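You operate a simulated robot arm through the tools that you are given. There is no shell and no other tool. Be economical: measure what you need, move in short steps, check, and stop when the job is done.

You run a simulated robot arm. Do the job below in one go: nothing can be reset, and whatever is moved stays where it is left.

JOB
Fetch the weight from the free end of the lane bench and set it on top of the stack on the free end of the lane bench.
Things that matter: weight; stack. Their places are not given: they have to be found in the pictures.

The check looks at the end state, three seconds after you hand in, the way a careful person would. Anything else that was tipped, shoved, dropped, spilled or broken makes it a failure.

ROBOT AND FRAMES
A 6-joint arm with a two-finger parallel gripper, fixed in place. Base frame: the origin is at the foot of the arm, x ahead of it, y to its left, z up; the work surface is at about z = 0. Readings come in m, rad, newtons and seconds.
With the tool pointing down near the work surface it reaches from about 0.16 to 0.42 m from the base axis. Its first joint turns from -1.152 to 1.152 rad. Payload 1.57 kg.
The TCP is the grasp point between the finger pads, 0.03 m short of the fingertips. In the tool frame z runs along the fingers and y along their closing line. The gripper opens to 0.08 m. The fingers are 0.017 m wide and 0.012 m thick; the gripper's body (0.04 by 0.082 m) begins 0.08 m behind the TCP.
Orientation is that of the tool frame in the base frame, as a unit quaternion [x, y, z, w]. With the fingers straight down and closing along the base's y, the tool's x points along the base's -x, its y along +y and its z along -z.

CONTROLS
- The arm moves only by the tool apply_moves. Its argument "steps" is a list of rows, each a list of 7 numbers: the shift along the tool's x, y, z in cm, then the turn, a rotation vector about the tool's x, y, z in rad, then the closure, from 0 (fully open) to 1 (shut). In form: [[x, y, z, ax, ay, az, hand], ...]. A call has 1 to 20 rows; each row shifts and turns the commanded pose from where the row before left it, along the tool's axes as they then stand. A row lasts 0.2 s, in which the tool goes at most 0.05 m and 0.15 rad; a call with a longer step from one row to the next is refused whole, and so is a gripper value outside its range. A pose out of reach is approached as far as the arm can. The call stops where the force on the tool passes 40 N (or 10 N more than at its start, if that is more) or the arm is blocked; 0.2 s more then pass. The fingers move at their own pace (about 0.153 m/s each) and stop on an object; they squeeze with about 29 N. The grip force told is the motor's: it shows also when the fingers shut on nothing. Time passes only in rows, and 0.2 s behind the last, so rows that do not move let the fingers close. The reply holds the time, the measured pose of the TCP, the force on the tool along the base axes, the opening and the grip force, in the units named above and with some noise.
- Cameras (640 x 400 px; columns grow to the right, rows downward): "scene" is fixed at [0.0314, -0.3135, 0.4412]; the picture's right is [0.94, -0.35, 0.00], its down [-0.14, -0.38, -0.91] and it looks along [0.32, 0.86, -0.41] (base axes); focal length 317 px, centre (320, 200). "wrist" rides on the gripper at [-0.032, 0, -0.078] in the tool frame; the picture's right is [0.00, -1.00, 0.00], its down [0.97, 0.00, -0.24] and it looks along [0.24, 0.00, 0.97] (tool axes); focal length 218 px, centre (320, 200).
- camera(camera): a new picture of that camera. No time passes.
- pixel_to_xyz(camera, pixels): for up to 12 pixels [column, row] of the newest picture of that camera ("zoom" is the newest enlarged one), the place [x, y, z] in the base frame of the surface seen there, good to about 0.002 m. No time passes.
- enlarge(camera, box): a new picture of the part [left, top, right, bottom] of that camera's present view, enlarged. No time passes.
- finish_job(): hands the job in; it is judged then, once.

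Work in short steps. Measure before you move; look again where a grasp or a placing could have gone wrong, and mend it. You have 60 turns and 20 pictures in all, those below and enlarged ones among them. Open the gripper and draw the arm clear of the work before you hand the job in, unless the task says otherwise; then end with one line.

The tools are called after ">>>" as a command line: name --pt "numbers of a row" for each row, then --argument value for the rest, lists and objects as JSON in quotes. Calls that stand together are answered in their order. apply_moves: Moves the arm, as the interface text tells. Its arguments: {"type":"object","properties":{"steps":{"type":"array"}},"required":["steps"]} The other tools are called the same way: camera (camera) takes a picture; pixel_to_xyz (camera, pixels) gives the place of the surface under pixels of a picture; enlarge (camera, box) takes an enlarged picture of a part of a camera's view; finish_job () hands the job in.

At the start:

```text
t: 0.0
position: [0.2292, 0.0153, 0.2761]
orientation: [0.001, 1.0, 0.0, -0.001]
wrist_force: [0.2, -0.7, 0.1]
width: 0.0799
finger_force: 0.1
```

scene: 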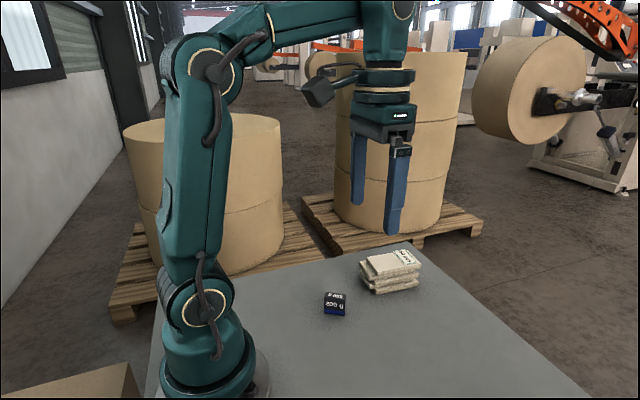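
wrist: 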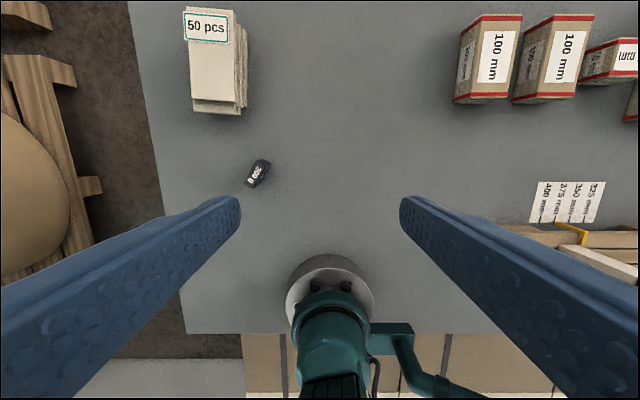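

The weight shows at scene (335,303) and the stack at (390,270). I enlarge the scene around both to see them.

>>> enlarge --camera "scene" --box '[300, 230, 444, 320]'

>>> enlarge --camera "wrist" --box '[160, 0, 352, 200]'

```text
4.44 times, centred on (372, 275) of scene
```

zoom: 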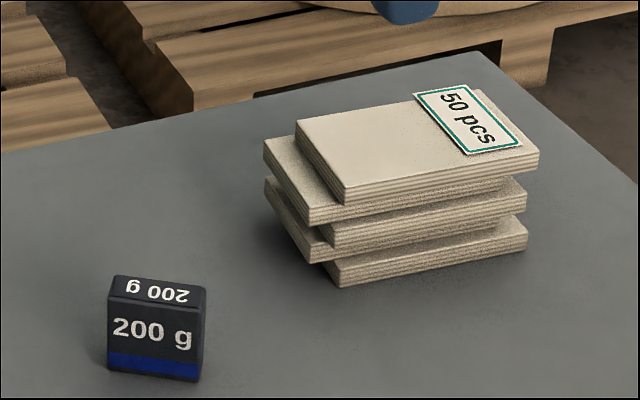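

```text
2.00 times, centred on (256, 100) of wrist
```

zoom: 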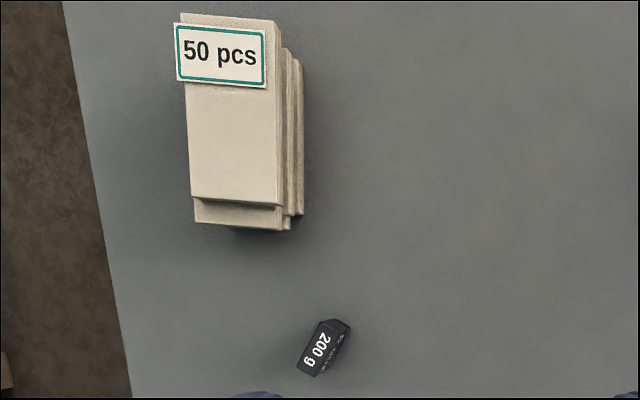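

The wrist zoom shows the weight's top around (315,345) and the stack's top with corners near (182,85), (275,85), (190,195) and (282,205). I measure these, plus the same objects in the scene picture.

>>> pixel_to_xyz --camera "zoom" --pixels '[[320, 345], [328, 322], [347, 328], [316, 373], [299, 364], [335, 350], [188, 25], [278, 28], [192, 192], [280, 200], [235, 140], [345, 375]]'

>>> pixel_to_xyz --camera "scene" --pixels '[[326, 293], [345, 295], [335, 304], [325, 312], [343, 315], [370, 257], [378, 274], [418, 266], [395, 262], [404, 257], [335, 294]]'

```text
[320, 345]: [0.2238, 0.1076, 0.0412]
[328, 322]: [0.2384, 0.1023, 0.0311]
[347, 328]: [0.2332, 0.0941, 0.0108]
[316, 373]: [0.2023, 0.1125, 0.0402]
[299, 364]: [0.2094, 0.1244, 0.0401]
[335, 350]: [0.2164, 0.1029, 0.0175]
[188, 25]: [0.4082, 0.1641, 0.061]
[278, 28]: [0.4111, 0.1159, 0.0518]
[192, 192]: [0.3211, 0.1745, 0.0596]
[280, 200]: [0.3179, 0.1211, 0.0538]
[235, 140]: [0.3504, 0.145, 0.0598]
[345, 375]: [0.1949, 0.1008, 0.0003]
```

```text
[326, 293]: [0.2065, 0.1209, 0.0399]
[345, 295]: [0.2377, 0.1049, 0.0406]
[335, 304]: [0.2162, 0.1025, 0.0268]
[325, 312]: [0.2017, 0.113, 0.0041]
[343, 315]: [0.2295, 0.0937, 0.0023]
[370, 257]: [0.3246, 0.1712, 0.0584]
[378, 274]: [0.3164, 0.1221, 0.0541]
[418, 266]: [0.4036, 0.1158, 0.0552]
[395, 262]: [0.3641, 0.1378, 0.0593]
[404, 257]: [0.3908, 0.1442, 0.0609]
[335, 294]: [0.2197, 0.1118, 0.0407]
```

The weight stands about 0.041 high, with its top centred near (0.220, 0.109). It is about 0.034 long and 0.016 thick, and its thin direction runs along (0.565, 0.825). I move above it at z of about 0.15 and yaw the tool 0.6 rad.

>>> apply_moves --pt "0.23 2.34 3.15 0 0 0 0" --pt "0.23 2.34 3.15 0 0 0 0" --pt "0.23 2.34 3.15 0 0 0 0" --pt "0.23 2.34 3.15 0 0 0 0" --pt "0 0 0 0 0 0.15 0" --pt "0 0 0 0 0 0.15 0" --pt "0 0 0 0 0 0.15 0" --pt "0 0 0 0 0 0.15 0" --pt "0 0 0 0 0 0 0"

>>> camera --camera "wrist"

```text
t: 2.0
position: [0.2196, 0.1088, 0.151]
orientation: [0.297, 0.955, 0.0, 0.0]
wrist_force: [-0.3, 0.0, 0.5]
width: 0.0799
finger_force: 0.1
```

```text
15 pictures are left
```

wrist: 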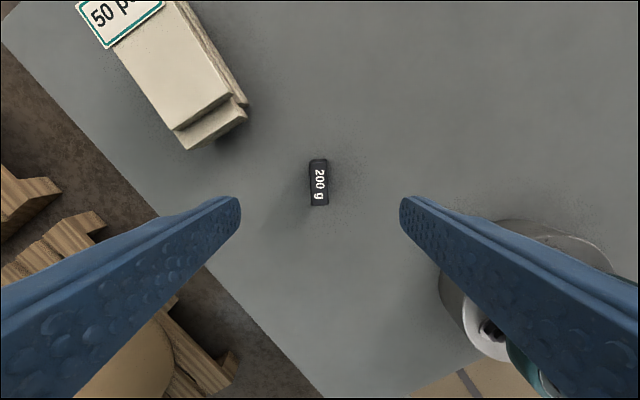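

The weight, at (319,182), lies centred between the fingers and lined up with them. I measure the corners of its top to check the centre.

>>> pixel_to_xyz --camera "wrist" --pixels '[[311, 162], [326, 162], [311, 203], [326, 203], [319, 183]]'

```text
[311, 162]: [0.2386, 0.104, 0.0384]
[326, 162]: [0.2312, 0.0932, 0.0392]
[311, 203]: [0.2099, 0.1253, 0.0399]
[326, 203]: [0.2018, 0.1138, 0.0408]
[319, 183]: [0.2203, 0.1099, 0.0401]
```

The centre (0.2204, 0.109) agrees with the TCP. I go straight down to z = 0.040 and close.

>>> apply_moves --pt "0 0 3.5 0 0 0 0" --pt "0 0 3.5 0 0 0 0" --pt "0 0 2.5 0 0 0 0" --pt "0 0 1.6 0 0 0 0" --pt "0 0 0 0 0 0 0" --pt "0 0 0 0 0 0 1" --pt "0 0 0 0 0 0 1" --pt "0 0 0 0 0 0 1" --pt "0 0 0 0 0 0 1"

```text
t: 4.0
position: [0.2199, 0.1099, 0.0414]
orientation: [0.296, 0.955, -0.001, -0.001]
wrist_force: [-0.3, 0.7, 0.0]
width: 0.0155
finger_force: 29.1
```

The grip holds at a width of 0.0155 and 29 N. I lift 10 cm, then turn back by 0.53 rad so the weight lines up with the stack.

>>> apply_moves --pt "0 0 -1 0 0 0 1" --pt "0 0 -3 0 0 0 1" --pt "0 0 -3 0 0 0 1" --pt "0 0 -3 0 0 0 1" --pt "0 0 0 0 0 -0.1325 1" --pt "0 0 0 0 0 -0.1325 1" --pt "0 0 0 0 0 -0.1325 1" --pt "0 0 0 0 0 -0.1325 1" --pt "0 0 0 0 0 0 1"

>>> camera --camera "wrist"

```text
t: 6.0
position: [0.219, 0.1083, 0.1396]
orientation: [0.035, 0.999, -0.001, 0.0]
wrist_force: [-0.3, -0.1, -2.2]
width: 0.0156
finger_force: 29.5
```

```text
14 pictures are left
```

wrist: 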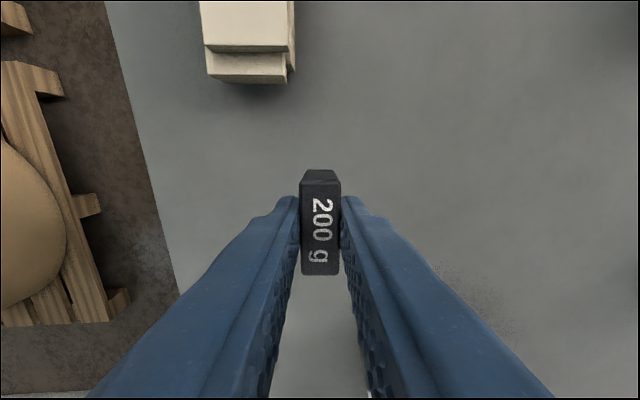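

The weight is held upright, centred at (320,230). I carry it at this height to above the stack at (0.355, 0.1465), just short of the label.

>>> apply_moves --pt "-3.33 1.19 0 0 0 0 1" --pt "-3.33 1.19 0 0 0 0 1" --pt "-3.33 1.19 0 0 0 0 1" --pt "-3.33 1.19 0 0 0 0 1" --pt "0 0 0 0 0 0 1" --pt "0 0 0 0 0 0 1"

>>> enlarge --camera "scene" --box '[300, 180, 460, 320]'

>>> camera --camera "wrist"

>>> pixel_to_xyz --camera "scene" --pixels '[[368, 258], [378, 272], [385, 268], [402, 266], [390, 262], [395, 250], [399, 257], [405, 262]]'

```text
t: 7.4
position: [0.3553, 0.1481, 0.14]
orientation: [0.036, 0.999, 0.0, 0.0]
wrist_force: [0.3, -0.6, -1.7]
width: 0.0155
finger_force: 29.0
```

```text
2.86 times, centred on (380, 250) of scene
```

zoom: 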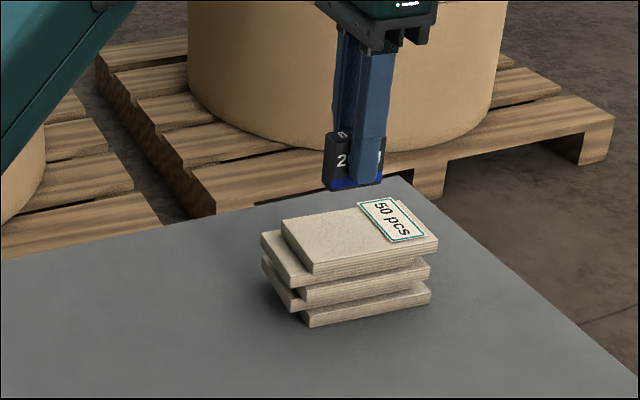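

```text
12 pictures are left
```

wrist: 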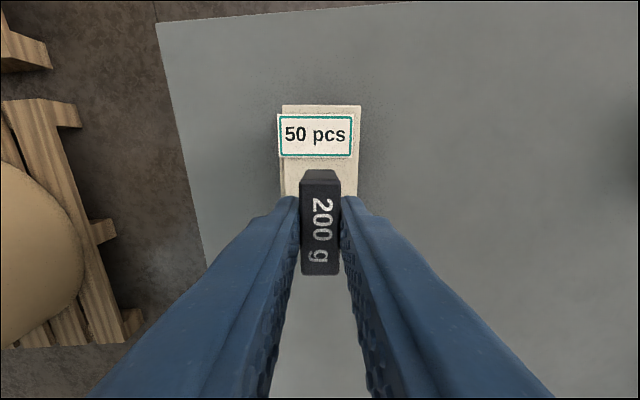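

```text
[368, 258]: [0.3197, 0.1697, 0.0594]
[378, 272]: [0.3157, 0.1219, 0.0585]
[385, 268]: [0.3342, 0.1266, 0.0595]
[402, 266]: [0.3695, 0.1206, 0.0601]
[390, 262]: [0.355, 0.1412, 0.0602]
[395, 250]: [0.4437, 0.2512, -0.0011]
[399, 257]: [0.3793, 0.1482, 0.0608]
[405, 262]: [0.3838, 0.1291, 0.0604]
```

The top slab is at z of about 0.060, spanning y 0.120–0.170. I measure the label's near edge at wrist (280,156) and (350,156), to keep clear of it.

>>> pixel_to_xyz --camera "wrist" --pixels '[[281, 154], [350, 156], [320, 160], [286, 107], [360, 107], [290, 185], [355, 185]]'

```text
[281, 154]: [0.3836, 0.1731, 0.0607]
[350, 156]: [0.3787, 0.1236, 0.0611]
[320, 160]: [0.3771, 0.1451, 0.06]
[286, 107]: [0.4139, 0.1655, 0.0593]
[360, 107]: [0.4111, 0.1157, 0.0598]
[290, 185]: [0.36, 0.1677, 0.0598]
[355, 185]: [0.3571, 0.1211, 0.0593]
```

The label's near edge is at x of about 0.378 and the weight's front will be at about 0.3725, so it clears. I shift 0.3 cm toward the middle in y and lower to just above the slab.

>>> apply_moves --pt "0 -0.3 1.2 0 0 0 1" --pt "0 0 1.2 0 0 0 1" --pt "0 0 0.8 0 0 0 1" --pt "0 0 0.3 0 0 0 1" --pt "0 0 0 0 0 0 1"

>>> enlarge --camera "scene" --box '[340, 210, 440, 300]'

```text
t: 8.6
position: [0.3556, 0.1429, 0.1043]
orientation: [0.035, 0.999, 0.0, 0.0]
wrist_force: [-0.3, -0.1, -1.8]
width: 0.0154
finger_force: 29.3
```

```text
4.44 times, centred on (390, 255) of scene
```

zoom: 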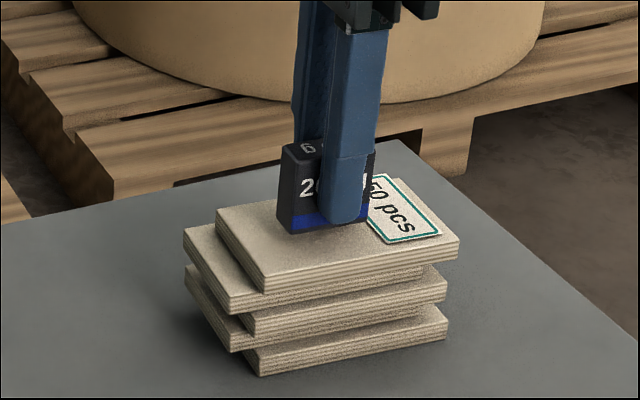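

The weight's bottom is about 2–3 mm above the slab. I lower in 1 mm steps and watch the force.

>>> apply_moves --pt "0 0 0.1 0 0 0 1" --pt "0 0 0.1 0 0 0 1" --pt "0 0 0 0 0 0 1"

```text
t: 9.4
position: [0.355, 0.144, 0.1022]
orientation: [0.035, 0.999, -0.001, 0.001]
wrist_force: [0.6, -0.5, -1.8]
width: 0.0153
finger_force: 29.3
```

There is no contact yet: force z is still -1.8. I go on in half-millimetre steps.

>>> apply_moves --pt "0 0 0.05 0 0 0 1" --pt "0 0 0.05 0 0 0 1" --pt "0 0 0 0 0 0 1"

```text
t: 10.2
position: [0.3559, 0.1444, 0.1022]
orientation: [0.035, 0.999, 0.0, 0.0]
wrist_force: [-0.2, 0.1, -1.9]
width: 0.0155
finger_force: 28.6
```

Still no contact force, so I lower another 1 mm.

>>> apply_moves --pt "0 0 0.05 0 0 0 1" --pt "0 0 0.05 0 0 0 1" --pt "0 0 0 0 0 0 1"

```text
t: 11.0
position: [0.3544, 0.145, 0.1006]
orientation: [0.035, 0.999, 0.0, 0.0]
wrist_force: [-0.7, 1.2, -1.7]
width: 0.0155
finger_force: 29.0
```

>>> enlarge --camera "scene" --box '[360, 230, 420, 275]'

>>> apply_moves --pt "0 0 0.05 0 0 0 1" --pt "0 0 0 0 0 0 1"

```text
8.89 times, centred on (390, 252) of scene
```

zoom: 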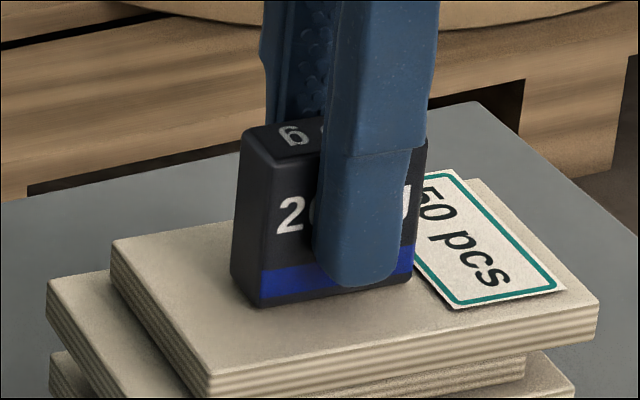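

```text
t: 11.6
position: [0.3559, 0.1438, 0.1007]
orientation: [0.034, 0.999, 0.0, 0.0]
wrist_force: [-3.8, -0.1, 5.6]
width: 0.0155
finger_force: 28.5
```

Force z rose to +5.6 N, so the weight is on the slab. I ease off 0.3 mm, open the fingers and check before rising.

>>> apply_moves --pt "0 0 -0.03 0 0 0 1" --pt "0 0 0 0 0 0 0.7" --pt "0 0 0 0 0 0 0.5" --pt "0 0 0 0 0 0 0.5"

>>> camera --camera "wrist"

```text
t: 12.6
position: [0.3551, 0.1443, 0.0994]
orientation: [0.034, 0.999, 0.0, 0.0]
wrist_force: [0.0, 0.1, -0.3]
width: 0.0402
finger_force: 0.1
```

```text
9 pictures are left
```

wrist: 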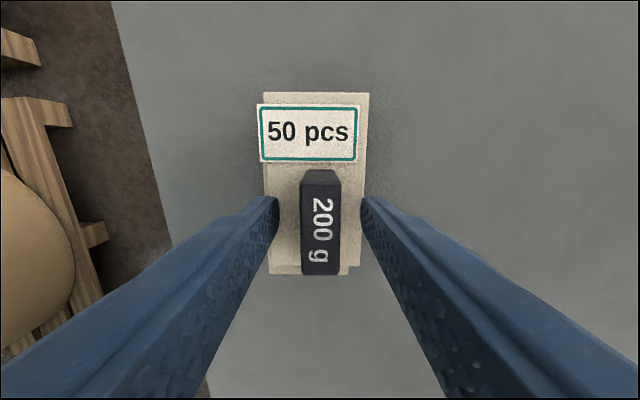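

The weight stands free at (320,222) between the open fingers. I rise straight up, open fully and draw back.

>>> apply_moves --pt "0 0 -2 0 0 0 0.5" --pt "0 0 -4 0 0 0 0.5" --pt "0 0 -4 0 0 0 0" --pt "0 0 -4 0 0 0 0" --pt "3 -2 0 0 0 0 0" --pt "4 -2 0 0 0 0 0" --pt "3 -2 0 0 0 0 0" --pt "0 0 0 0 0 0 0"

>>> enlarge --camera "scene" --box '[330, 220, 450, 310]'

>>> camera --camera "scene"

```text
t: 14.4
position: [0.2337, 0.0827, 0.2109]
orientation: [0.035, 0.999, 0.001, 0.0]
wrist_force: [0.8, 0.4, 0.3]
width: 0.0799
finger_force: 0.1
out of reach, approached as far as the arm can: row 3, 4
```

```text
4.44 times, centred on (390, 265) of scene
```

zoom: 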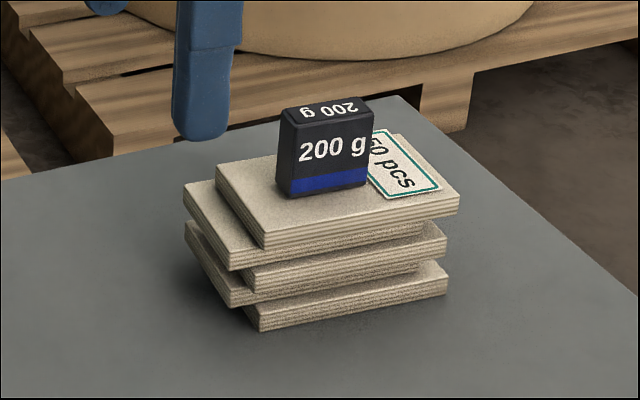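

```text
7 pictures are left
```

scene: 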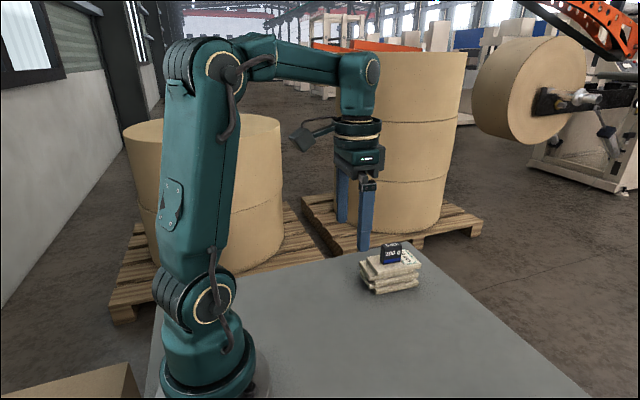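

The weight stands upright on top of the undisturbed stack, at scene (390,253). The arm is clear and the gripper is open, so I hand in.

>>> finish_job

```text
The job is handed in.
```

The 200 g weight now stands upright on top of the stack; the stack did not shift, and the arm is drawn clear with the gripper open.
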